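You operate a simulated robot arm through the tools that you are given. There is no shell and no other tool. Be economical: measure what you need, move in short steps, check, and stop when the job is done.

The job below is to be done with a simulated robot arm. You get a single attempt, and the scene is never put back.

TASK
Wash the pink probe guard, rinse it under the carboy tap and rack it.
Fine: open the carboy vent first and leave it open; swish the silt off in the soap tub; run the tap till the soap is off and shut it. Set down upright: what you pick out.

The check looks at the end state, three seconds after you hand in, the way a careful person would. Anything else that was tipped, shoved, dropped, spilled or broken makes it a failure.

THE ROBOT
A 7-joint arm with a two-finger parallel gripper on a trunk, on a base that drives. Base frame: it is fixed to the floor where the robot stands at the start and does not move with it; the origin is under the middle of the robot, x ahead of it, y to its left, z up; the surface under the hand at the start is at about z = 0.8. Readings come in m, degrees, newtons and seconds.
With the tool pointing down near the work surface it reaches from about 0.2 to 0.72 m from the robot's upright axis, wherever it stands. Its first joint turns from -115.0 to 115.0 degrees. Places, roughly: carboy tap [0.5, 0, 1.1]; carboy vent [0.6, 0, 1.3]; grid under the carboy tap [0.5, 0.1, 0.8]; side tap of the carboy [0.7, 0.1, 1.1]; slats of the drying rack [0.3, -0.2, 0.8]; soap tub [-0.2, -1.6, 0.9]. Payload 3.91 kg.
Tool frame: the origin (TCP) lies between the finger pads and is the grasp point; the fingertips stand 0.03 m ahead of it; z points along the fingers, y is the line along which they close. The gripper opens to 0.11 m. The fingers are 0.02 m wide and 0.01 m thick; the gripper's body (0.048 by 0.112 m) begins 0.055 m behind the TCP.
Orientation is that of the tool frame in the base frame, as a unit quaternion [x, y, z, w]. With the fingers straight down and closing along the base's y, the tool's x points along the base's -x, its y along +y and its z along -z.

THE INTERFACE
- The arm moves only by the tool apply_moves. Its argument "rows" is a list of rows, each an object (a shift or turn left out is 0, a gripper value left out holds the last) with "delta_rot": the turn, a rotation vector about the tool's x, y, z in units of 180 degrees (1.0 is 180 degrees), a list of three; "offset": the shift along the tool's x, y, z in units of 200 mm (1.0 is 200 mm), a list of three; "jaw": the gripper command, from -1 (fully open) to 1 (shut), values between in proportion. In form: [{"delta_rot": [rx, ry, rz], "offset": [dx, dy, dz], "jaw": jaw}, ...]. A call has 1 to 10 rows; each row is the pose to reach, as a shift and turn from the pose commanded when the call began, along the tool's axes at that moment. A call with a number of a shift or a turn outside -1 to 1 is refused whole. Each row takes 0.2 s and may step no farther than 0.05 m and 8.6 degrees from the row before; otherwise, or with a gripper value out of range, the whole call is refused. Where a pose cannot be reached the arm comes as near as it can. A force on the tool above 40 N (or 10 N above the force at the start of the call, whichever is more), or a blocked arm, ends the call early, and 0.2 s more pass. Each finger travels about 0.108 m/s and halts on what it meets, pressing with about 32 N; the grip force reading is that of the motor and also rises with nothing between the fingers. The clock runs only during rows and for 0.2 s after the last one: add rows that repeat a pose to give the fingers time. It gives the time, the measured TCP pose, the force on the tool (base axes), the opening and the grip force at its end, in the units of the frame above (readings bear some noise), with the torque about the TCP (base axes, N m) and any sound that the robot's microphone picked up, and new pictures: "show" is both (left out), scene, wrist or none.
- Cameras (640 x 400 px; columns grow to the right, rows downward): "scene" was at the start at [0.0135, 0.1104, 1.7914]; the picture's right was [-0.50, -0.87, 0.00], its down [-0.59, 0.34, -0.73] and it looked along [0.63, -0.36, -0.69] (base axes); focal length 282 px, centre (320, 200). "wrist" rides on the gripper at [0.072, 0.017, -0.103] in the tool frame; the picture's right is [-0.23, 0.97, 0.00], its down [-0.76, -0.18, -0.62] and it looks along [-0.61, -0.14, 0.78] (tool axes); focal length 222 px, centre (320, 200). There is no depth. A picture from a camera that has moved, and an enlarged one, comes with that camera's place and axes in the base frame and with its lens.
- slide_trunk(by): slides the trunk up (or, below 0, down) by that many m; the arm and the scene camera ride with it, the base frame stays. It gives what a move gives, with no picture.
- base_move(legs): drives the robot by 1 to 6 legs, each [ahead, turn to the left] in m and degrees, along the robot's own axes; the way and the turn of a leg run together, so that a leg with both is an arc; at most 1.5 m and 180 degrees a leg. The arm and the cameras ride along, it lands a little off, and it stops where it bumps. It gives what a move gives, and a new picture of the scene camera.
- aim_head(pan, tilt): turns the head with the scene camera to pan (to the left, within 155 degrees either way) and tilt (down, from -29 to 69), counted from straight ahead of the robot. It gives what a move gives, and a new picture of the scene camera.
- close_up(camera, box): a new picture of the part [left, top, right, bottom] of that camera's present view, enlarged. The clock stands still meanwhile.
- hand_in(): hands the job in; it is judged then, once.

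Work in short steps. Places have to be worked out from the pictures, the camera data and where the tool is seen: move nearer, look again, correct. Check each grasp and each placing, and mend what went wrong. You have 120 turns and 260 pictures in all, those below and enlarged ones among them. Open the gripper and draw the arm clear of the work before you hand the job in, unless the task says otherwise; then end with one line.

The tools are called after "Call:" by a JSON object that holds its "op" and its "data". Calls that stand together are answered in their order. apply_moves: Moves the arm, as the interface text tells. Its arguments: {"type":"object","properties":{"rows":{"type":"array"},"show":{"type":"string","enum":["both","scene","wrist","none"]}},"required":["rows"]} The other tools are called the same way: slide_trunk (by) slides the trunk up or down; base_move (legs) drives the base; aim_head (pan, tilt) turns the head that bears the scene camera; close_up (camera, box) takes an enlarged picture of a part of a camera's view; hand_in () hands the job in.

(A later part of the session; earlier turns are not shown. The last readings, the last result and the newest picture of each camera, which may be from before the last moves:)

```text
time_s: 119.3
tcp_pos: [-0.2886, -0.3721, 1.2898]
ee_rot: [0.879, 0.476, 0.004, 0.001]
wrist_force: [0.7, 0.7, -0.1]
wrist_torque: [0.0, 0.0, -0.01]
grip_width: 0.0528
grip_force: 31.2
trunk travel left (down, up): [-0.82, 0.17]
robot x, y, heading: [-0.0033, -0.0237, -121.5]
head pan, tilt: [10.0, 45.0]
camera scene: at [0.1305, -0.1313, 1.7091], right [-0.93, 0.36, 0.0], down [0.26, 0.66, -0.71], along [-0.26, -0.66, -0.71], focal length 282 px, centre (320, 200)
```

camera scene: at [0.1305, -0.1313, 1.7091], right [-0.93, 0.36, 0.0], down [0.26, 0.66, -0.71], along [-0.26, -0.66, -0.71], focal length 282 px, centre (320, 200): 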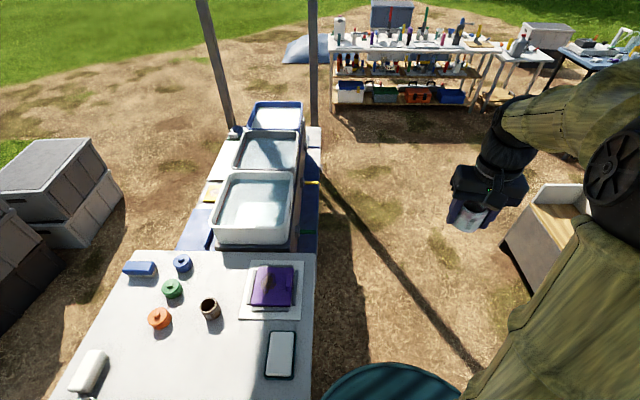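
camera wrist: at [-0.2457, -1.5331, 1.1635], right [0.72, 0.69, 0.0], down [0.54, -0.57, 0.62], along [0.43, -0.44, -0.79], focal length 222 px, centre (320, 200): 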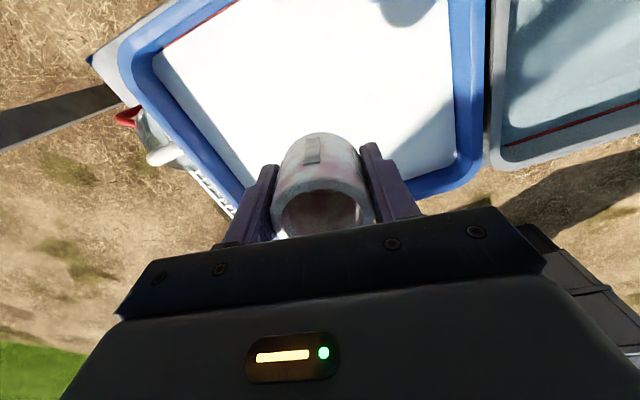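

Turn left about 97° so the arm faces the table, still right of the carboy; then look at tap and grid.

Call:
{"op": "base_move", "data": {"legs": [[0, 97]]}}

Call:
{"op": "aim_head", "data": {"pan": 15, "tilt": 50}}

Call:
{"op": "close_up", "data": {"camera": "scene", "box": [220, 120, 420, 320]}}

Call:
{"op": "close_up", "data": {"camera": "wrist", "box": [0, 0, 640, 400]}}

```text
time_s: 125.7
tcp_pos: [0.3769, -0.2652, 1.2892]
ee_rot: [0.224, 0.975, 0.003, -0.002]
wrist_force: [-0.3, 0.0, -0.8]
wrist_torque: [-0.01, 0.0, 0.02]
grip_width: 0.0527
grip_force: 31.8
trunk travel left (down, up): [-0.82, 0.17]
robot x, y, heading: [-0.0052, -0.0267, -24.2]
head pan, tilt: [10.0, 45.0]
camera scene: at [0.0853, 0.1167, 1.7091], right [-0.24, -0.97, 0.0], down [-0.69, 0.17, -0.71], along [0.69, -0.17, -0.71], focal length 282 px, centre (320, 200)
```

scene: 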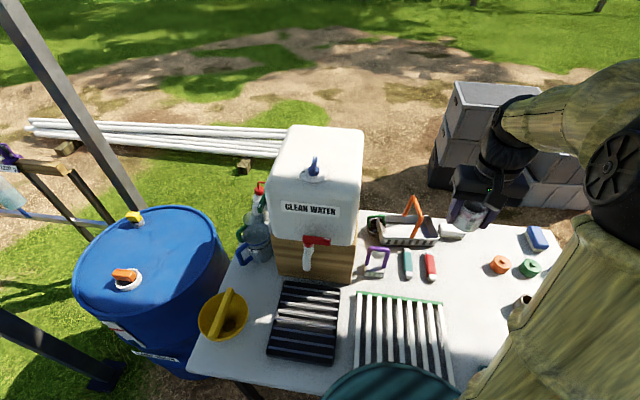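

```text
time_s: 126.4
tcp_pos: [0.3765, -0.2665, 1.2893]
ee_rot: [0.223, 0.975, 0.003, -0.001]
wrist_force: [0.6, -0.8, 0.4]
wrist_torque: [-0.02, 0.02, 0.01]
grip_width: 0.053
grip_force: 32.4
trunk travel left (down, up): [-0.82, 0.17]
robot x, y, heading: [-0.0043, -0.0247, -24.1]
head pan, tilt: [15.0, 50.0]
camera scene: at [0.0824, 0.1242, 1.7022], right [-0.16, -0.99, 0.0], down [-0.76, 0.12, -0.64], along [0.63, -0.1, -0.77], focal length 282 px, centre (320, 200)
```

scene: 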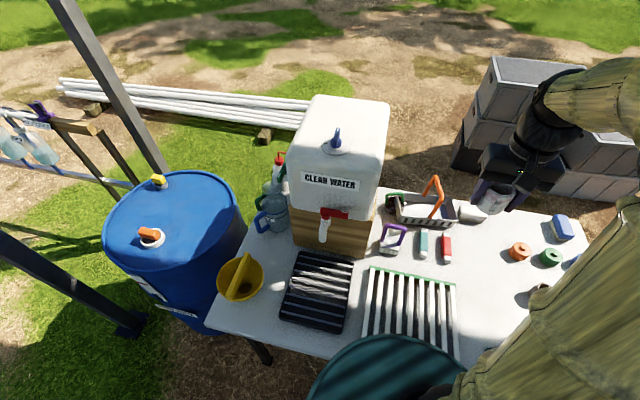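

```text
2.00 times, centred on (320, 220) of scene
camera zoom: at [0.0824, 0.1242, 1.7022], right [-0.16, -0.99, 0.0], down [-0.76, 0.12, -0.64], along [0.63, -0.1, -0.77], focal length 564 px, centre (320, 160)
```

zoom: 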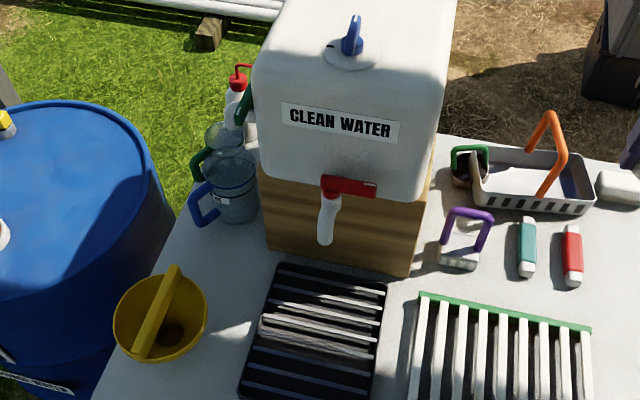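

```text
1.00 times, centred on (320, 200) of wrist (not enlarged: the box is as wide or as high as the picture)
camera zoom: at [0.3184, -0.2182, 1.3935], right [0.63, 0.78, 0.0], down [0.61, -0.5, 0.62], along [0.48, -0.39, -0.79], focal length 222 px, centre (320, 200)
```

zoom: 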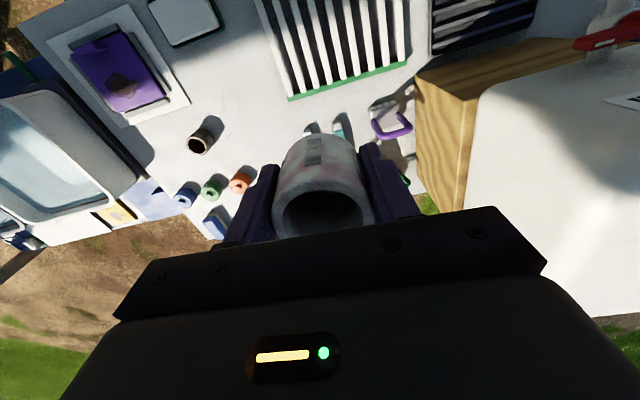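

The spout outlet is about (0.49, 0.05, 1.03) above the dark grid (top ≈0.82, centre (0.44, 0.07)). I'll set the guard on the grid's front part, then regrasp it with a tilted hand to slide it beneath the spout. First lower the trunk and carry it over.

Call:
{"op": "slide_trunk", "data": {"by": -0.22}}

Call:
{"op": "apply_moves", "data": {"rows": [{"offset": [0.05, 0.04, 0]}, {"offset": [0.15, 0.12, 0]}, {"offset": [0.27, 0.22, 0]}, {"offset": [0.39, 0.33, 0]}, {"offset": [0.5, 0.45, 0]}, {"offset": [0.6, 0.58, 0]}, {"offset": [0.69, 0.7, 0]}, {"offset": [0.75, 0.83, 0]}, {"offset": [0.79, 0.94, 0]}, {"offset": [0.8, 1.0, 0]}], "show": "both"}}

```text
time_s: 128.7
tcp_pos: [0.3766, -0.2651, 1.0698]
ee_rot: [0.223, 0.975, 0.004, -0.002]
wrist_force: [0.1, 0.3, 0.2]
wrist_torque: [0.0, -0.02, 0.01]
grip_width: 0.0527
grip_force: 32.3
trunk travel left (down, up): [-0.6, 0.39]
robot x, y, heading: [-0.0054, -0.0245, -24.1]
head pan, tilt: [15.0, 50.0]
```

```text
time_s: 130.9
tcp_pos: [0.3193, -0.0162, 1.0729]
ee_rot: [0.224, 0.975, 0.003, -0.002]
wrist_force: [0.0, 0.0, -0.4]
wrist_torque: [0.0, 0.02, 0.0]
grip_width: 0.0527
grip_force: 31.5
trunk travel left (down, up): [-0.6, 0.39]
robot x, y, heading: [-0.0005, -0.0254, -24.0]
head pan, tilt: [15.0, 50.0]
camera scene: at [0.0824, 0.1245, 1.4822], right [-0.16, -0.99, 0.0], down [-0.76, 0.12, -0.64], along [0.63, -0.1, -0.77], focal length 282 px, centre (320, 200)
camera wrist: at [0.2616, 0.0315, 1.1754], right [0.63, 0.78, 0.0], down [0.61, -0.5, 0.62], along [0.48, -0.39, -0.79], focal length 222 px, centre (320, 200)
```

scene: 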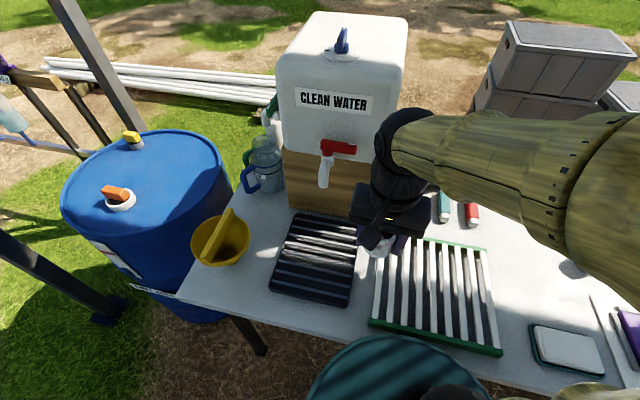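
wrist: 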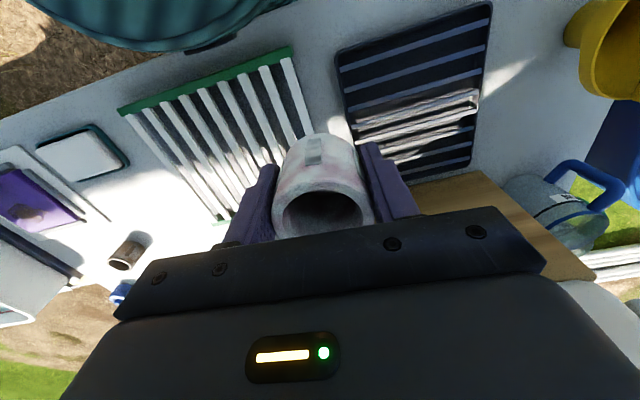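

I take an enlarged look at the tap from this lower viewpoint to fix its geometry.

Call:
{"op": "close_up", "data": {"camera": "scene", "box": [270, 120, 390, 310]}}

Call:
{"op": "close_up", "data": {"camera": "scene", "box": [305, 125, 365, 195]}}

```text
2.11 times, centred on (330, 215) of scene
camera zoom: at [0.0824, 0.1245, 1.4822], right [-0.16, -0.99, 0.0], down [-0.76, 0.12, -0.64], along [0.63, -0.1, -0.77], focal length 594 px, centre (299, 168)
```

zoom: 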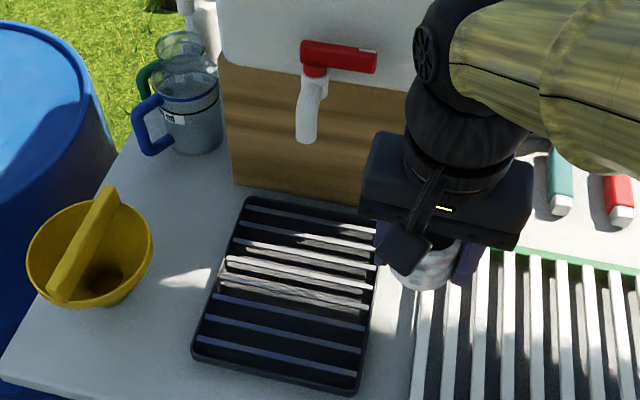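

```text
5.71 times, centred on (335, 160) of scene
camera zoom: at [0.0824, 0.1245, 1.4822], right [-0.16, -0.99, 0.0], down [-0.76, 0.12, -0.64], along [0.63, -0.1, -0.77], focal length 1612 px, centre (234, 429)
```

zoom: 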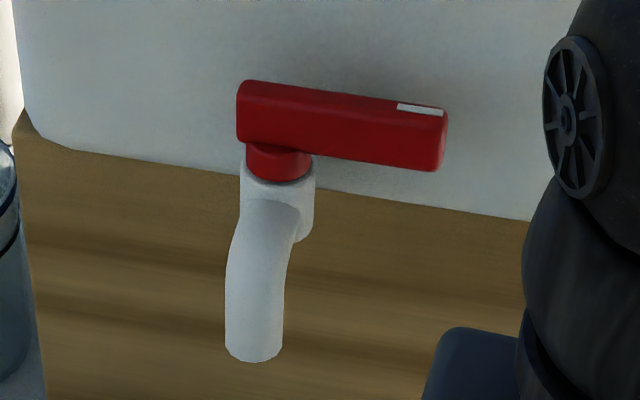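

Outlet fixed at (0.488, 0.052, 1.03); the red lever turns about a vertical axis at about (0.515, 0.042, 1.11), lever end toward -y. I carry the guard to the staging spot at (0.408, 0.094).

Call:
{"op": "apply_moves", "data": {"rows": [{"offset": [0, 0.08, 0]}, {"offset": [0, 0.2, 0]}, {"offset": [0, 0.33, 0]}, {"offset": [0, 0.45, 0.05]}, {"offset": [-0.03, 0.56, 0.12]}, {"offset": [-0.08, 0.64, 0.22]}, {"offset": [-0.13, 0.68, 0.34]}, {"offset": [-0.16, 0.69, 0.46]}, {"offset": [-0.16, 0.69, 0.6]}, {"offset": [-0.16, 0.69, 0.72]}], "show": "both"}}

Call:
{"op": "close_up", "data": {"camera": "scene", "box": [230, 120, 390, 310]}}

```text
time_s: 133.1
tcp_pos: [0.408, 0.0953, 0.9267]
ee_rot: [0.223, 0.975, 0.003, -0.002]
wrist_force: [-0.6, 1.1, -0.1]
wrist_torque: [-0.04, 0.01, 0.01]
grip_width: 0.0529
grip_force: 32.8
trunk travel left (down, up): [-0.6, 0.39]
robot x, y, heading: [-0.0016, -0.027, -24.0]
head pan, tilt: [15.0, 50.0]
camera scene: at [0.0827, 0.1246, 1.4821], right [-0.16, -0.99, 0.0], down [-0.76, 0.12, -0.64], along [0.63, -0.1, -0.77], focal length 282 px, centre (320, 200)
camera wrist: at [0.3502, 0.1418, 1.031], right [0.63, 0.78, 0.0], down [0.61, -0.5, 0.62], along [0.48, -0.39, -0.79], focal length 222 px, centre (320, 200)
```

scene: 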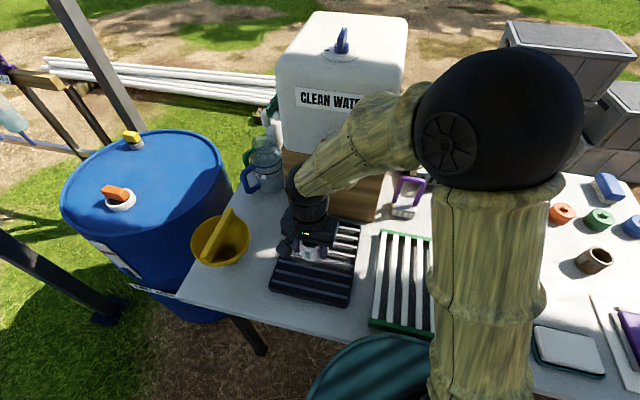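
wrist: 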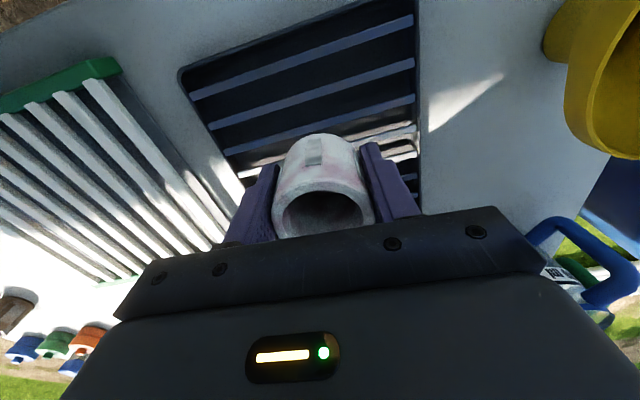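

```text
2.11 times, centred on (310, 215) of scene
camera zoom: at [0.0827, 0.1246, 1.4821], right [-0.16, -0.99, 0.0], down [-0.76, 0.12, -0.64], along [0.63, -0.1, -0.77], focal length 594 px, centre (341, 168)
```

zoom: 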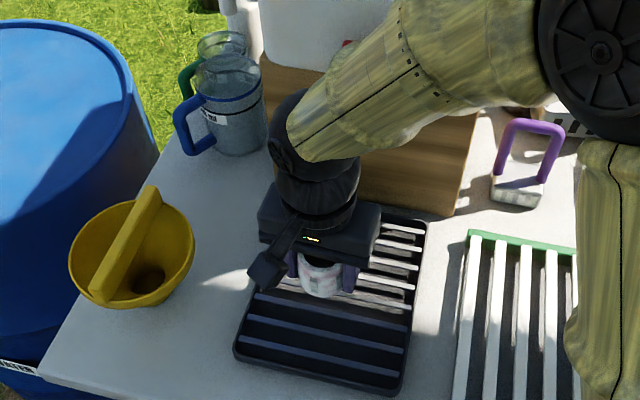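

Hand is above the grid's front. I lower slowly, watching for contact.

Call:
{"op": "apply_moves", "data": {"rows": [{"offset": [0, 0, 0.1]}, {"offset": [0, 0, 0.2]}, {"offset": [0, 0, 0.28]}, {"offset": [0, 0, 0.32]}], "show": "wrist"}}

Call:
{"op": "close_up", "data": {"camera": "scene", "box": [270, 210, 370, 310]}}

```text
time_s: 134.1
tcp_pos: [0.4085, 0.0968, 0.8641]
ee_rot: [0.223, 0.975, 0.004, -0.001]
wrist_force: [-1.1, -1.0, 0.0]
wrist_torque: [-0.02, -0.01, 0.04]
grip_width: 0.0528
grip_force: 31.6
trunk travel left (down, up): [-0.6, 0.39]
robot x, y, heading: [-0.0009, -0.0264, -24.4]
head pan, tilt: [15.0, 50.0]
camera wrist: at [0.3501, 0.1427, 0.9678], right [0.63, 0.78, 0.0], down [0.61, -0.5, 0.62], along [0.48, -0.39, -0.79], focal length 222 px, centre (320, 200)
```

wrist: 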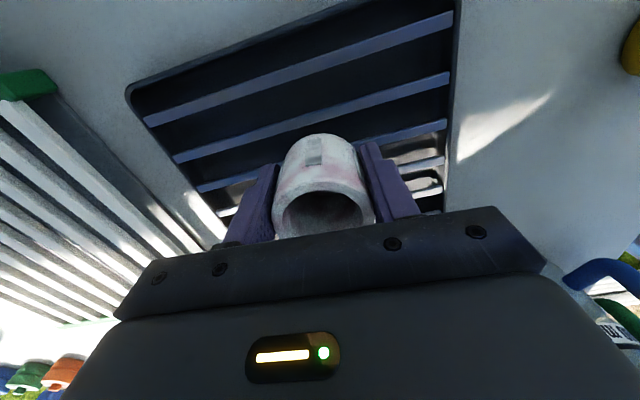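

```text
4.00 times, centred on (320, 260) of scene
camera zoom: at [0.0825, 0.1245, 1.4821], right [-0.16, -0.99, 0.0], down [-0.76, 0.12, -0.64], along [0.63, -0.1, -0.77], focal length 1129 px, centre (320, -40)
```

zoom: 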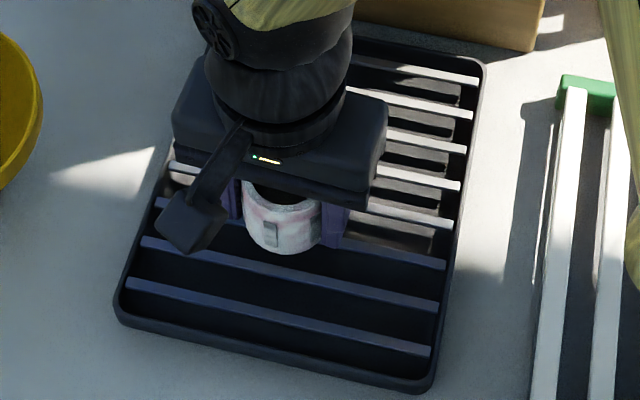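

No contact yet. I go down in 3 mm steps.

Call:
{"op": "apply_moves", "data": {"rows": [{"offset": [0, 0, 0.015]}, {"offset": [0, 0, 0.03]}, {"offset": [0, 0, 0.045]}, {"offset": [0, 0, 0.06]}], "show": "none"}}

Call:
{"op": "close_up", "data": {"camera": "scene", "box": [270, 210, 370, 310]}}

```text
time_s: 135.1
tcp_pos: [0.4075, 0.0954, 0.8527]
ee_rot: [0.223, 0.975, 0.004, 0.0]
wrist_force: [-0.3, -1.3, 26.0]
wrist_torque: [-0.61, -0.02, 0.06]
grip_width: 0.0529
grip_force: 32.2
trunk travel left (down, up): [-0.6, 0.39]
robot x, y, heading: [0.0025, -0.0285, -24.2]
head pan, tilt: [15.0, 50.0]
```

```text
4.00 times, centred on (320, 260) of scene
camera zoom: at [0.0807, 0.124, 1.4827], right [-0.16, -0.99, 0.0], down [-0.76, 0.12, -0.64], along [0.64, -0.1, -0.77], focal length 1129 px, centre (320, -40)
```

zoom: 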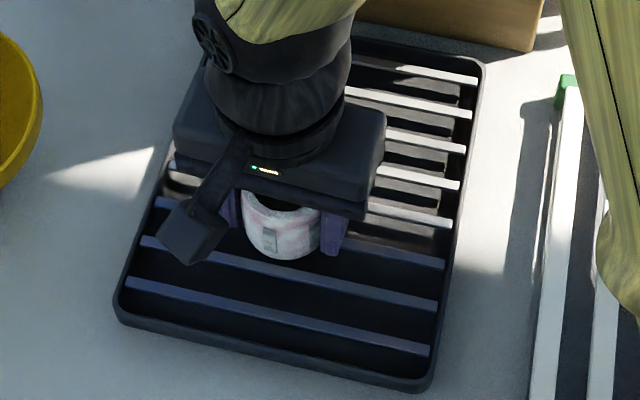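

Contact at TCP z≈0.854. I ease the pressure, open the fingers, and rise.

Call:
{"op": "apply_moves", "data": {"rows": [{"offset": [0, 0, -0.008]}, {"offset": [0, 0, -0.008], "jaw": -0.4}, {"offset": [0, 0, -0.008], "jaw": -0.4}, {"offset": [0, 0, -0.008], "jaw": -0.4}, {"offset": [0, 0, -0.1], "jaw": -0.4}, {"offset": [0, 0, -0.25], "jaw": -0.4}, {"offset": [0, 0, -0.4], "jaw": -0.4}], "show": "both"}}

Call:
{"op": "close_up", "data": {"camera": "wrist", "box": [220, 60, 420, 200]}}

Call:
{"op": "close_up", "data": {"camera": "scene", "box": [270, 210, 370, 310]}}

```text
time_s: 136.7
tcp_pos: [0.4081, 0.0958, 0.933]
ee_rot: [0.224, 0.975, 0.002, -0.002]
wrist_force: [-0.6, 0.1, 0.2]
wrist_torque: [0.03, -0.02, 0.02]
grip_width: 0.0769
grip_force: 0.0
trunk travel left (down, up): [-0.6, 0.39]
robot x, y, heading: [-0.0029, -0.0272, -24.0]
head pan, tilt: [15.0, 50.0]
camera scene: at [0.082, 0.1243, 1.4822], right [-0.16, -0.99, 0.0], down [-0.76, 0.12, -0.64], along [0.63, -0.1, -0.77], focal length 282 px, centre (320, 200)
camera wrist: at [0.3501, 0.1427, 1.0371], right [0.63, 0.78, 0.0], down [0.61, -0.5, 0.62], along [0.48, -0.39, -0.79], focal length 222 px, centre (320, 200)
```

scene: 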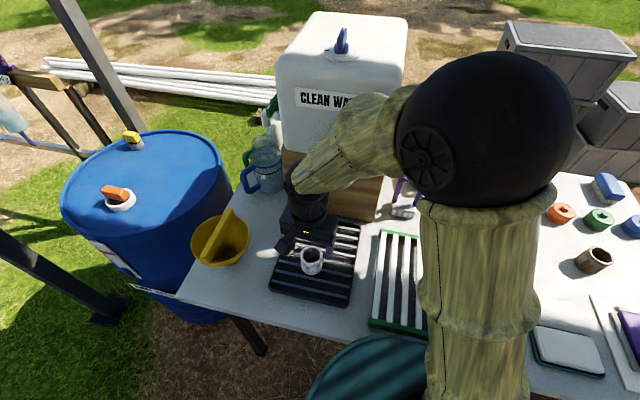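
wrist: 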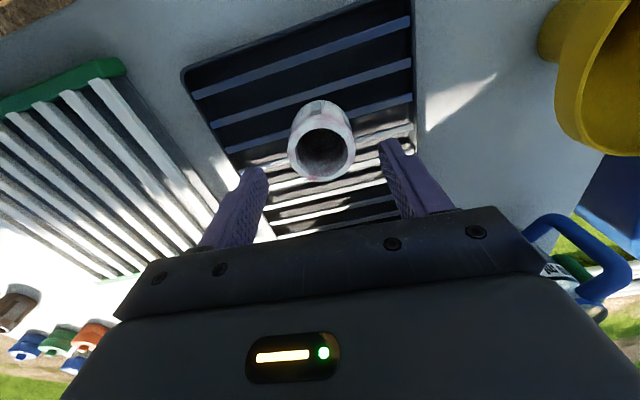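

```text
2.86 times, centred on (320, 130) of wrist
camera zoom: at [0.3501, 0.1427, 1.0371], right [0.63, 0.78, 0.0], down [0.61, -0.5, 0.62], along [0.48, -0.39, -0.79], focal length 635 px, centre (320, 400)
```

zoom: 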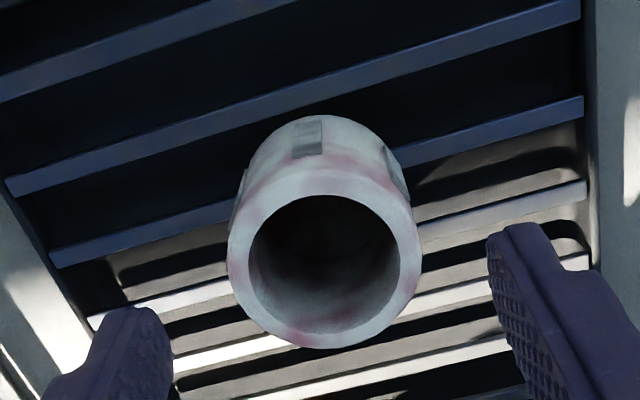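

```text
4.00 times, centred on (320, 260) of scene
camera zoom: at [0.082, 0.1243, 1.4822], right [-0.16, -0.99, 0.0], down [-0.76, 0.12, -0.64], along [0.63, -0.1, -0.77], focal length 1129 px, centre (320, -40)
```

zoom: 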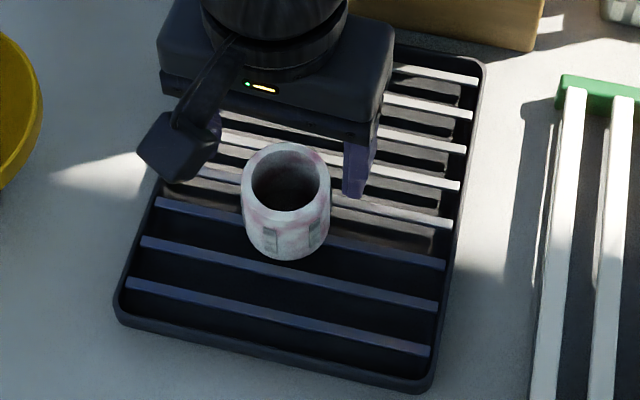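

The guard stands upright on the grid, at (0.411, 0.094). I back off and tilt the hand 45° so it can later reach under the spout.

Call:
{"op": "apply_moves", "data": {"rows": [{"offset": [0.12, 0, 0], "delta_rot": [0, -0.02, 0]}, {"offset": [0.25, 0, 0], "delta_rot": [0, -0.06, 0]}, {"offset": [0.34, 0, 0], "delta_rot": [0, -0.1, 0]}, {"offset": [0.34, 0, 0], "delta_rot": [0, -0.14, 0]}, {"offset": [0.34, 0, 0], "delta_rot": [0, -0.18, 0]}, {"offset": [0.34, 0, 0.02], "delta_rot": [0, -0.22, 0]}, {"offset": [0.34, 0, 0.035], "delta_rot": [0, -0.25, 0]}], "show": "both"}}

Call:
{"op": "close_up", "data": {"camera": "scene", "box": [230, 150, 390, 310]}}

```text
time_s: 138.3
tcp_pos: [0.347, 0.1271, 0.9251]
ee_rot: [0.207, 0.901, -0.082, 0.372]
wrist_force: [-0.5, -0.1, -0.2]
wrist_torque: [0.0, 0.01, 0.03]
grip_width: 0.0772
grip_force: 0.1
trunk travel left (down, up): [-0.6, 0.39]
robot x, y, heading: [-0.0026, -0.0224, -24.2]
head pan, tilt: [15.0, 50.0]
camera scene: at [0.0824, 0.1247, 1.4822], right [-0.16, -0.99, 0.0], down [-0.76, 0.12, -0.64], along [0.63, -0.1, -0.77], focal length 282 px, centre (320, 200)
camera wrist: at [0.242, 0.1962, 0.9479], right [0.57, 0.81, 0.17], down [0.01, -0.21, 0.98], along [0.82, -0.55, -0.13], focal length 222 px, centre (320, 200)
```

scene: 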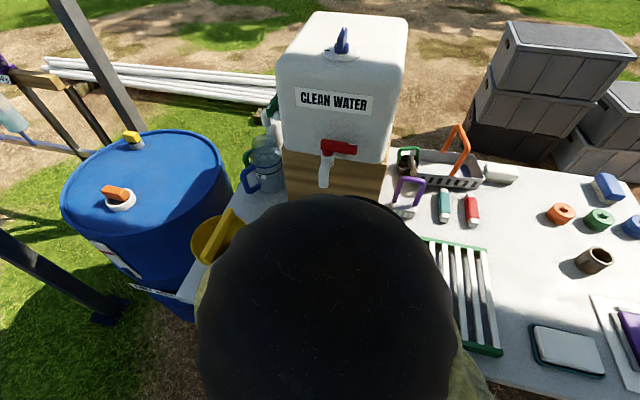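
wrist: 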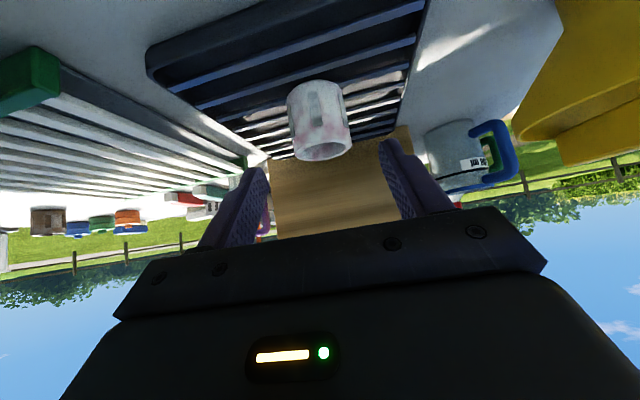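

```text
2.50 times, centred on (310, 230) of scene
camera zoom: at [0.0824, 0.1247, 1.4822], right [-0.16, -0.99, 0.0], down [-0.76, 0.12, -0.64], along [0.63, -0.1, -0.77], focal length 705 px, centre (345, 125)
```

zoom: 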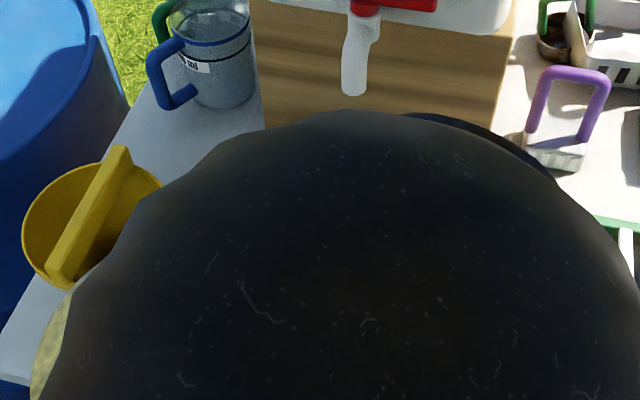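

The guard is centred between the fingers. I advance 0.1 m along the tilted tool axis and close.

Call:
{"op": "apply_moves", "data": {"rows": [{"offset": [0, -0.01, 0.12]}, {"offset": [0, -0.01, 0.25]}, {"offset": [0, -0.01, 0.38]}, {"offset": [0, -0.01, 0.5]}], "show": "wrist"}}

```text
time_s: 139.3
tcp_pos: [0.4105, 0.0933, 0.8537]
ee_rot: [0.207, 0.901, -0.082, 0.371]
wrist_force: [0.3, 0.1, 0.9]
wrist_torque: [0.0, -0.01, 0.01]
grip_width: 0.0771
grip_force: 0.1
trunk travel left (down, up): [-0.6, 0.39]
robot x, y, heading: [-0.0054, -0.028, -24.1]
head pan, tilt: [15.0, 50.0]
camera wrist: at [0.3048, 0.163, 0.8765], right [0.57, 0.81, 0.17], down [0.01, -0.21, 0.98], along [0.82, -0.55, -0.13], focal length 222 px, centre (320, 200)
```

wrist: 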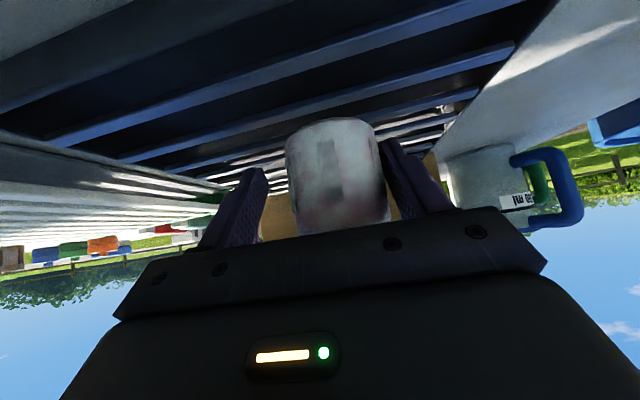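

The guard is slightly to the right; I shift 4 mm and close.

Call:
{"op": "apply_moves", "data": {"rows": [{"offset": [0, 0.02, 0]}, {"offset": [0, 0.02, 0], "jaw": 1}, {"offset": [0, 0.02, 0], "jaw": 1}, {"offset": [0, 0.02, 0], "jaw": 1}, {"offset": [0, 0.02, 0], "jaw": 1}], "show": "wrist"}}

```text
time_s: 140.5
tcp_pos: [0.4105, 0.0963, 0.8553]
ee_rot: [0.208, 0.901, -0.082, 0.371]
wrist_force: [-0.3, -0.2, 0.4]
wrist_torque: [-0.01, 0.0, -0.03]
grip_width: 0.0524
grip_force: 32.4
trunk travel left (down, up): [-0.6, 0.39]
robot x, y, heading: [-0.0039, -0.0273, -23.8]
head pan, tilt: [15.0, 50.0]
camera wrist: at [0.3061, 0.1672, 0.8767], right [0.57, 0.81, 0.16], down [0.01, -0.21, 0.98], along [0.82, -0.55, -0.13], focal length 222 px, centre (320, 200)
```

wrist: 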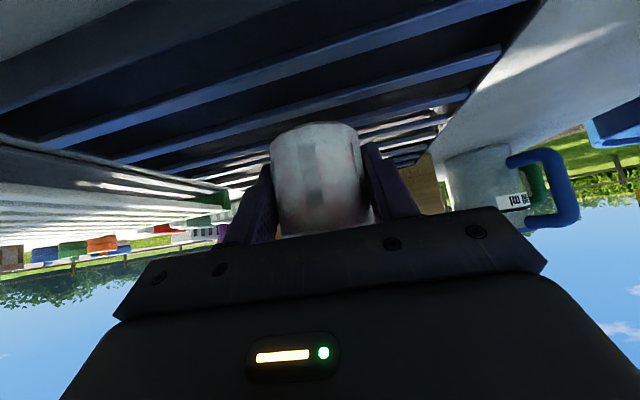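

Gripped. I lift 12 mm, slide it under the spout at (0.488, 0.052), staying at the same tilt.

Call:
{"op": "apply_moves", "data": {"rows": [{"offset": [-0.025, 0, -0.025]}, {"offset": [-0.05, 0, -0.05]}, {"offset": [-0.1, -0.005, 0.0]}, {"offset": [-0.163, -0.01, 0.063]}, {"offset": [-0.226, -0.018, 0.126]}, {"offset": [-0.289, -0.025, 0.189]}, {"offset": [-0.34, -0.031, 0.24]}, {"offset": [-0.365, -0.031, 0.265]}], "show": "both"}}

Call:
{"op": "close_up", "data": {"camera": "scene", "box": [230, 120, 390, 310]}}

```text
time_s: 142.3
tcp_pos: [0.489, 0.0509, 0.8681]
ee_rot: [0.208, 0.901, -0.083, 0.371]
wrist_force: [0.1, -0.4, -1.0]
wrist_torque: [0.01, -0.01, -0.02]
grip_width: 0.0524
grip_force: 31.9
trunk travel left (down, up): [-0.6, 0.39]
robot x, y, heading: [-0.003, -0.0268, -24.3]
head pan, tilt: [15.0, 50.0]
camera scene: at [0.0825, 0.1244, 1.4822], right [-0.16, -0.99, 0.0], down [-0.76, 0.12, -0.64], along [0.63, -0.1, -0.77], focal length 282 px, centre (320, 200)
camera wrist: at [0.3835, 0.1228, 0.8901], right [0.57, 0.81, 0.16], down [0.01, -0.21, 0.98], along [0.82, -0.55, -0.13], focal length 222 px, centre (320, 200)
```

scene: 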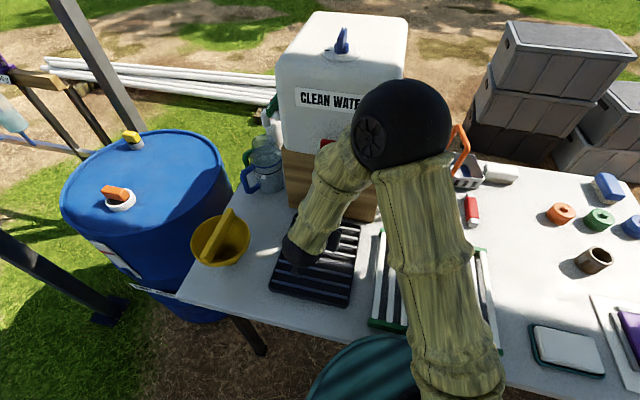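
wrist: 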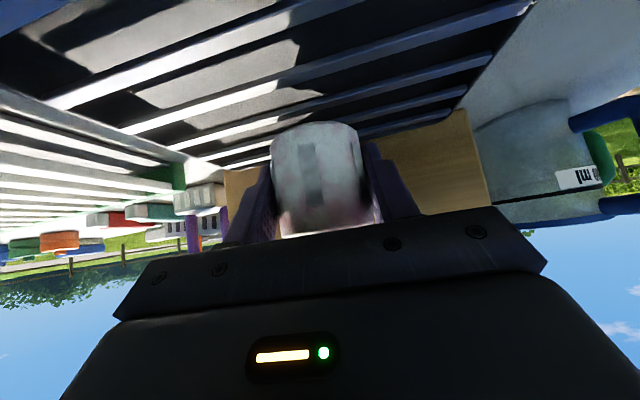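

```text
2.11 times, centred on (310, 215) of scene
camera zoom: at [0.0825, 0.1244, 1.4822], right [-0.16, -0.99, 0.0], down [-0.76, 0.12, -0.64], along [0.63, -0.1, -0.77], focal length 594 px, centre (341, 168)
```

zoom: 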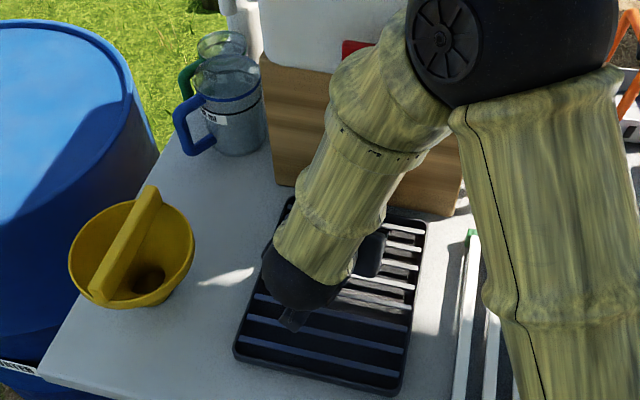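

I lower the guard 13 mm onto the slats under the spout.

Call:
{"op": "apply_moves", "data": {"rows": [{"offset": [0.02, 0, 0.02]}, {"offset": [0.035, 0, 0.035]}, {"offset": [0.047, 0, 0.047]}], "show": "wrist"}}

```text
time_s: 143.1
tcp_pos: [0.4884, 0.0516, 0.8544]
ee_rot: [0.208, 0.901, -0.083, 0.372]
wrist_force: [0.2, 0.0, -0.5]
wrist_torque: [-0.01, -0.03, -0.01]
grip_width: 0.0527
grip_force: 31.8
trunk travel left (down, up): [-0.6, 0.39]
robot x, y, heading: [-0.001, -0.0271, -24.2]
head pan, tilt: [15.0, 50.0]
camera wrist: at [0.3839, 0.1226, 0.8771], right [0.57, 0.81, 0.16], down [0.01, -0.21, 0.98], along [0.82, -0.55, -0.13], focal length 222 px, centre (320, 200)
```

wrist: 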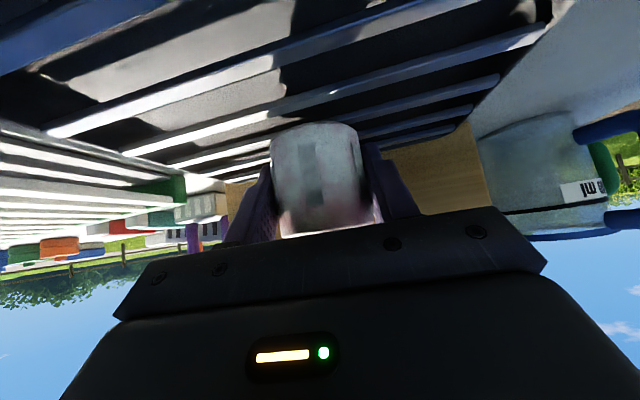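

No contact force yet; 2 mm further down, then check.

Call:
{"op": "apply_moves", "data": {"rows": [{"offset": [0.004, 0, 0.004]}, {"offset": [0.008, 0, 0.008]}], "show": "none"}}

```text
time_s: 143.7
tcp_pos: [0.4889, 0.0504, 0.8538]
ee_rot: [0.207, 0.901, -0.082, 0.373]
wrist_force: [0.1, 0.0, 11.5]
wrist_torque: [-0.16, 0.12, 0.03]
grip_width: 0.0527
grip_force: 31.5
trunk travel left (down, up): [-0.6, 0.39]
robot x, y, heading: [-0.0058, -0.0247, -24.0]
head pan, tilt: [15.0, 50.0]
```

Contact (11 N). I open the fingers and draw back along the tool axis.

Call:
{"op": "apply_moves", "data": {"rows": [{"jaw": -0.4}, {"jaw": -0.4}, {"jaw": -0.4}, {"offset": [0, 0, -0.1], "jaw": -0.4}, {"offset": [0, 0, -0.3], "jaw": -0.4}, {"offset": [0, 0, -0.5], "jaw": -0.4}, {"offset": [0, 0, -0.7], "jaw": -0.4}], "show": "both"}}

Call:
{"op": "close_up", "data": {"camera": "wrist", "box": [220, 60, 420, 200]}}

```text
time_s: 145.3
tcp_pos: [0.3996, 0.0941, 0.951]
ee_rot: [0.208, 0.901, -0.083, 0.371]
wrist_force: [0.0, 0.6, 0.1]
wrist_torque: [-0.02, 0.0, -0.03]
grip_width: 0.0768
grip_force: 0.0
trunk travel left (down, up): [-0.6, 0.39]
robot x, y, heading: [-0.0041, -0.0255, -24.1]
head pan, tilt: [15.0, 50.0]
camera scene: at [0.0817, 0.1244, 1.4822], right [-0.16, -0.99, 0.0], down [-0.76, 0.12, -0.64], along [0.64, -0.1, -0.77], focal length 282 px, centre (320, 200)
camera wrist: at [0.2941, 0.1651, 0.9739], right [0.57, 0.81, 0.16], down [0.01, -0.21, 0.98], along [0.82, -0.56, -0.13], focal length 222 px, centre (320, 200)
```

scene: 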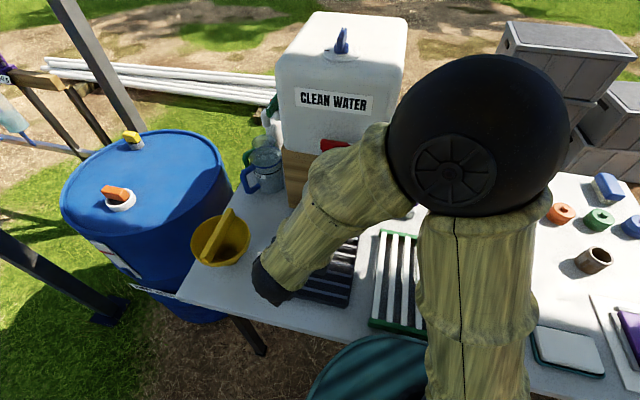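
wrist: 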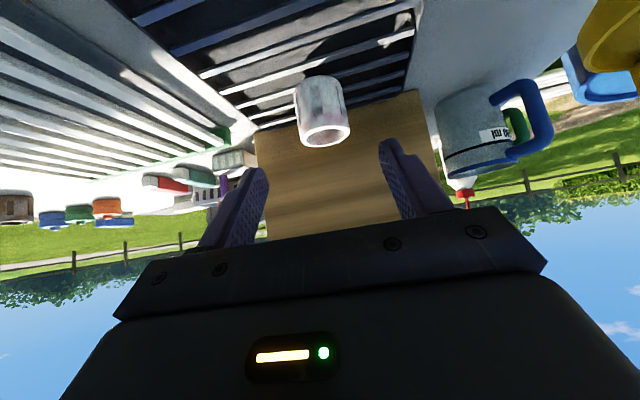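

```text
2.86 times, centred on (320, 130) of wrist
camera zoom: at [0.2941, 0.1651, 0.9739], right [0.57, 0.81, 0.16], down [0.01, -0.21, 0.98], along [0.82, -0.56, -0.13], focal length 635 px, centre (320, 400)
```

zoom: 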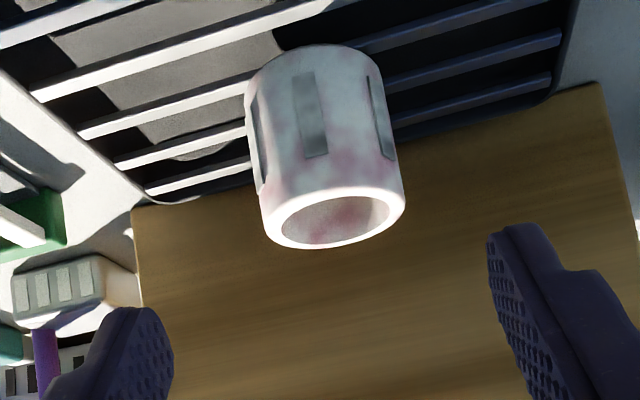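

The guard stands upright under the spout. I raise the trunk to bring the hand up clear, un-tilt it, and then look at the lever closely.

Call:
{"op": "slide_trunk", "data": {"by": 0.32}}

Call:
{"op": "apply_moves", "data": {"rows": [{"delta_rot": [0, 0.045, 0], "jaw": 0.3}, {"delta_rot": [0, 0.09, 0]}, {"delta_rot": [0, 0.135, 0]}, {"delta_rot": [0, 0.18, 0]}, {"delta_rot": [0, 0.22, 0]}, {"delta_rot": [0, 0.25, 0]}], "show": "both"}}

```text
time_s: 148.5
tcp_pos: [0.4001, 0.0955, 1.271]
ee_rot: [0.208, 0.901, -0.082, 0.371]
wrist_force: [-0.7, 0.1, 0.1]
wrist_torque: [-0.01, 0.0, 0.02]
grip_width: 0.0769
grip_force: 0.1
trunk travel left (down, up): [-0.92, 0.07]
robot x, y, heading: [-0.0047, -0.0249, -24.1]
head pan, tilt: [15.0, 50.0]
```

```text
time_s: 149.9
tcp_pos: [0.401, 0.0947, 1.2712]
ee_rot: [0.223, 0.975, 0.003, -0.003]
wrist_force: [-0.3, -0.1, -0.1]
wrist_torque: [-0.03, 0.01, 0.01]
grip_width: 0.0387
grip_force: 0.1
trunk travel left (down, up): [-0.92, 0.07]
robot x, y, heading: [-0.0023, -0.0262, -23.9]
head pan, tilt: [15.0, 50.0]
camera scene: at [0.0831, 0.1241, 1.8021], right [-0.16, -0.99, 0.0], down [-0.76, 0.12, -0.64], along [0.63, -0.1, -0.77], focal length 282 px, centre (320, 200)
camera wrist: at [0.3425, 0.142, 1.3749], right [0.63, 0.78, 0.0], down [0.61, -0.5, 0.62], along [0.48, -0.38, -0.79], focal length 222 px, centre (320, 200)
```

scene: 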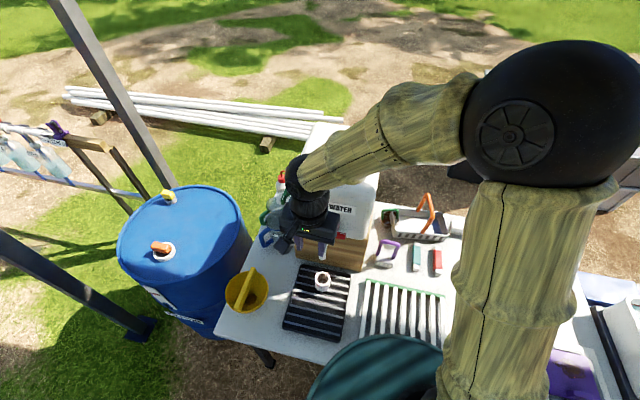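
wrist: 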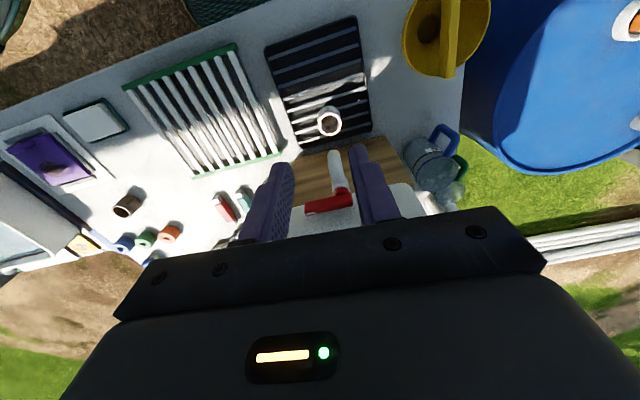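

The guard is right under the spout. I rotate the hand -90° about its axis while moving in front of the lever, to see lever and carboy face.

Call:
{"op": "apply_moves", "data": {"rows": [{"delta_rot": [0, 0, -0.047]}, {"delta_rot": [0, 0, -0.094]}, {"delta_rot": [0, 0, -0.141], "offset": [-0.03, -0.02, 0]}, {"delta_rot": [0, 0, -0.188], "offset": [-0.08, -0.05, 0]}, {"delta_rot": [0, 0, -0.235], "offset": [-0.13, -0.08, 0]}, {"delta_rot": [0, 0, -0.282], "offset": [-0.18, -0.12, 0]}, {"delta_rot": [0, 0, -0.329], "offset": [-0.23, -0.15, 0]}, {"delta_rot": [0, 0, -0.376], "offset": [-0.27, -0.18, 0]}, {"delta_rot": [0, 0, -0.423], "offset": [-0.3, -0.2, 0]}, {"delta_rot": [0, 0, -0.47], "offset": [-0.317, -0.21, 0]}], "show": "none"}}

Call:
{"op": "apply_moves", "data": {"rows": [{"delta_rot": [0, 0, -0.03]}, {"delta_rot": [0, 0, -0.045]}], "show": "both"}}

Call:
{"op": "close_up", "data": {"camera": "wrist", "box": [240, 60, 440, 200]}}

```text
time_s: 152.1
tcp_pos: [0.4382, 0.03, 1.2706]
ee_rot: [-0.493, 0.87, 0.002, 0.0]
wrist_force: [0.8, 0.8, 1.0]
wrist_torque: [0.0, 0.02, -0.01]
grip_width: 0.0386
grip_force: 0.0
trunk travel left (down, up): [-0.92, 0.07]
robot x, y, heading: [-0.007, -0.0292, -24.2]
head pan, tilt: [15.0, 50.0]
```

```text
time_s: 152.7
tcp_pos: [0.4388, 0.0297, 1.2695]
ee_rot: [-0.552, 0.834, 0.004, 0.001]
wrist_force: [0.3, -0.7, 0.1]
wrist_torque: [0.0, -0.01, -0.01]
grip_width: 0.0383
grip_force: 0.0
trunk travel left (down, up): [-0.92, 0.07]
robot x, y, heading: [-0.0032, -0.0244, -24.0]
head pan, tilt: [15.0, 50.0]
camera scene: at [0.0824, 0.1245, 1.8022], right [-0.16, -0.99, 0.0], down [-0.76, 0.12, -0.64], along [0.63, -0.1, -0.77], focal length 282 px, centre (320, 200)
camera wrist: at [0.3946, -0.03, 1.3736], right [-0.81, 0.59, 0.01], down [0.46, 0.63, 0.63], along [0.37, 0.51, -0.78], focal length 222 px, centre (320, 200)
```

scene: 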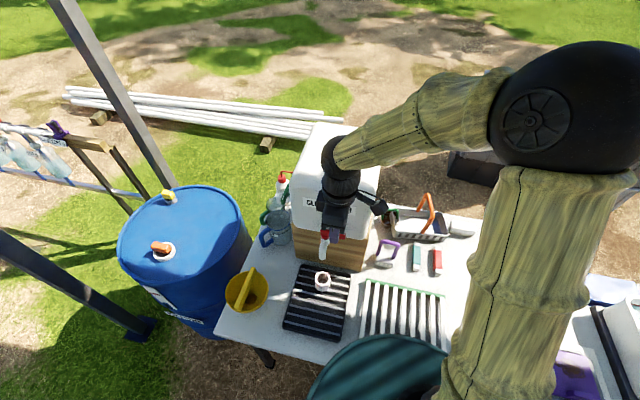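
wrist: 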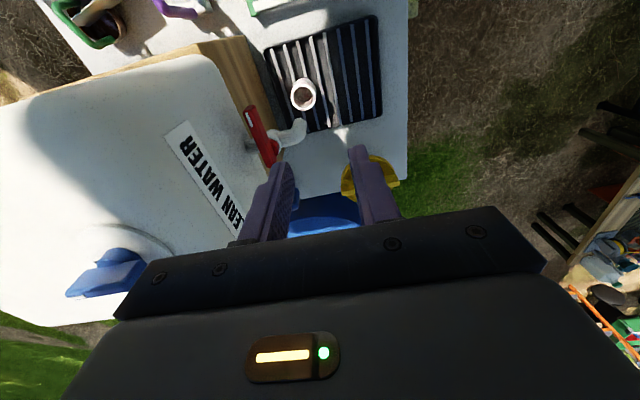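

```text
2.86 times, centred on (340, 130) of wrist
camera zoom: at [0.3946, -0.03, 1.3736], right [-0.81, 0.59, 0.01], down [0.46, 0.63, 0.63], along [0.37, 0.51, -0.78], focal length 635 px, centre (263, 400)
```

zoom: 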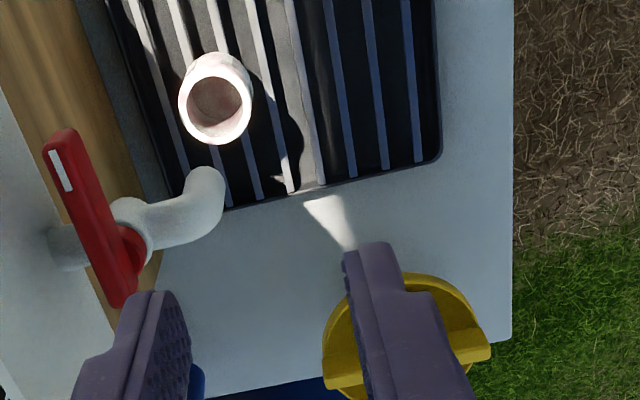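

Lever runs from pivot (0.523, 0.036) to its end (0.502, -0.013), top z≈1.124; the carboy face is only ~3.7 cm behind it. I tilt the hand 30° back about the lever direction and go to a pre-grasp pose in front-above of the lever.

Call:
{"op": "apply_moves", "data": {"rows": [{"delta_rot": [0.045, 0, 0], "offset": [0, -0.02, 0], "jaw": 0.38}, {"delta_rot": [0.09, 0, 0], "offset": [0, -0.05, 0.08]}, {"delta_rot": [0.135, 0, 0], "offset": [-0.005, -0.08, 0.16]}, {"delta_rot": [0.1667, 0, 0], "offset": [-0.005, -0.1, 0.24]}, {"delta_rot": [0.1667, 0, 0], "offset": [-0.005, -0.1, 0.31]}], "show": "both"}}

Call:
{"op": "close_up", "data": {"camera": "wrist", "box": [220, 70, 420, 210]}}

Call:
{"op": "close_up", "data": {"camera": "scene", "box": [270, 170, 390, 290]}}

```text
time_s: 153.9
tcp_pos: [0.4587, 0.0222, 1.207]
ee_rot: [-0.532, 0.807, -0.213, 0.143]
wrist_force: [0.0, 0.4, -0.1]
wrist_torque: [0.0, 0.01, 0.0]
grip_width: 0.0341
grip_force: 0.2
trunk travel left (down, up): [-0.92, 0.07]
robot x, y, heading: [-0.0042, -0.0258, -23.9]
head pan, tilt: [15.0, 50.0]
camera scene: at [0.0833, 0.1234, 1.8022], right [-0.16, -0.99, 0.0], down [-0.76, 0.12, -0.64], along [0.63, -0.1, -0.77], focal length 282 px, centre (320, 200)
camera wrist: at [0.3688, -0.0176, 1.2887], right [-0.69, 0.54, -0.48], down [0.16, 0.76, 0.63], along [0.71, 0.36, -0.61], focal length 222 px, centre (320, 200)
```

scene: 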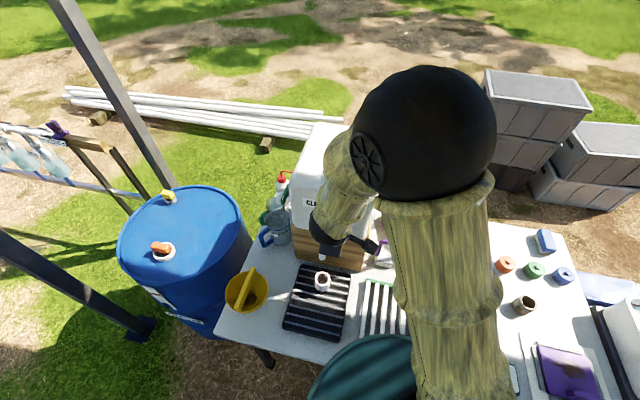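
wrist: 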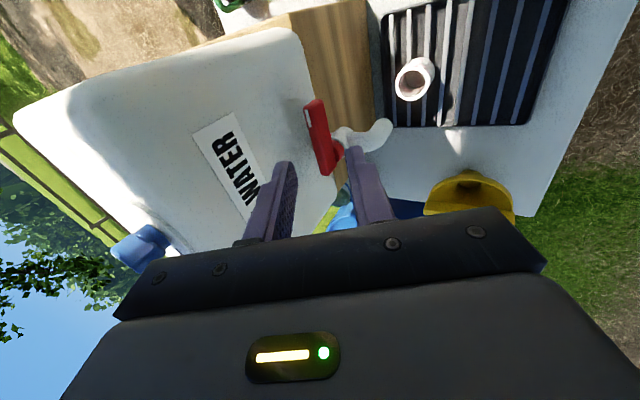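

```text
2.86 times, centred on (320, 140) of wrist
camera zoom: at [0.3688, -0.0176, 1.2887], right [-0.69, 0.54, -0.48], down [0.16, 0.76, 0.63], along [0.71, 0.36, -0.61], focal length 635 px, centre (320, 371)
```

zoom: 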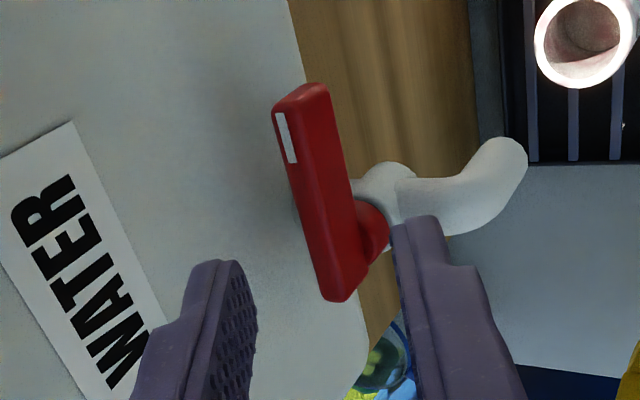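

```text
3.33 times, centred on (330, 230) of scene
camera zoom: at [0.0833, 0.1234, 1.8022], right [-0.16, -0.99, 0.0], down [-0.76, 0.12, -0.64], along [0.63, -0.1, -0.77], focal length 940 px, centre (287, 100)
```

zoom: 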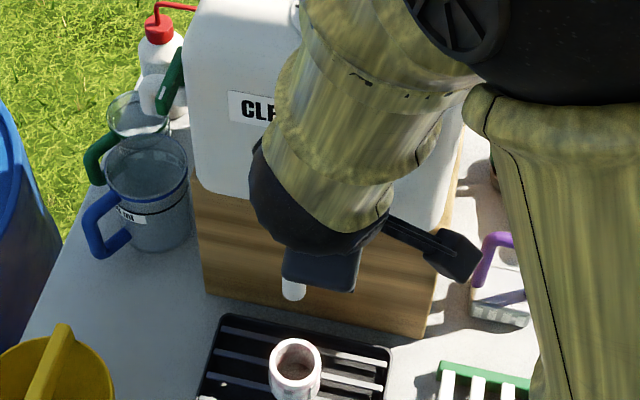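

Lever lies well between the finger planes. I advance along the tool axis most of the way and look.

Call:
{"op": "apply_moves", "data": {"rows": [{"offset": [0, 0, 0.1]}, {"offset": [0, 0, 0.2]}, {"offset": [0, 0, 0.28]}], "show": "wrist"}}

Call:
{"op": "close_up", "data": {"camera": "wrist", "box": [220, 90, 420, 230]}}

```text
time_s: 154.7
tcp_pos: [0.4838, 0.0122, 1.1601]
ee_rot: [-0.532, 0.807, -0.212, 0.143]
wrist_force: [0.7, -0.6, 0.6]
wrist_torque: [0.01, 0.01, -0.01]
grip_width: 0.034
grip_force: 0.1
trunk travel left (down, up): [-0.92, 0.07]
robot x, y, heading: [-0.0048, -0.0259, -24.0]
head pan, tilt: [15.0, 50.0]
camera wrist: at [0.3949, -0.0285, 1.2408], right [-0.69, 0.54, -0.48], down [0.16, 0.76, 0.63], along [0.71, 0.36, -0.61], focal length 222 px, centre (320, 200)
```

wrist: 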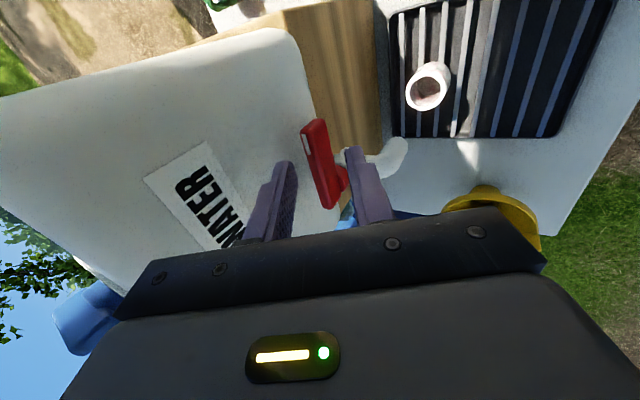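

```text
2.86 times, centred on (320, 160) of wrist
camera zoom: at [0.3949, -0.0285, 1.2408], right [-0.69, 0.54, -0.48], down [0.16, 0.76, 0.63], along [0.71, 0.36, -0.61], focal length 635 px, centre (320, 314)
```

zoom: 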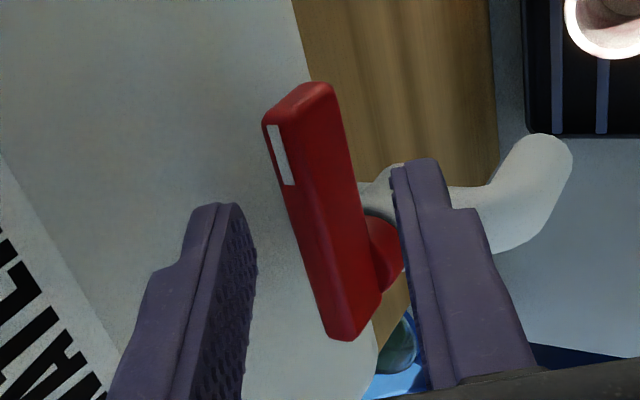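

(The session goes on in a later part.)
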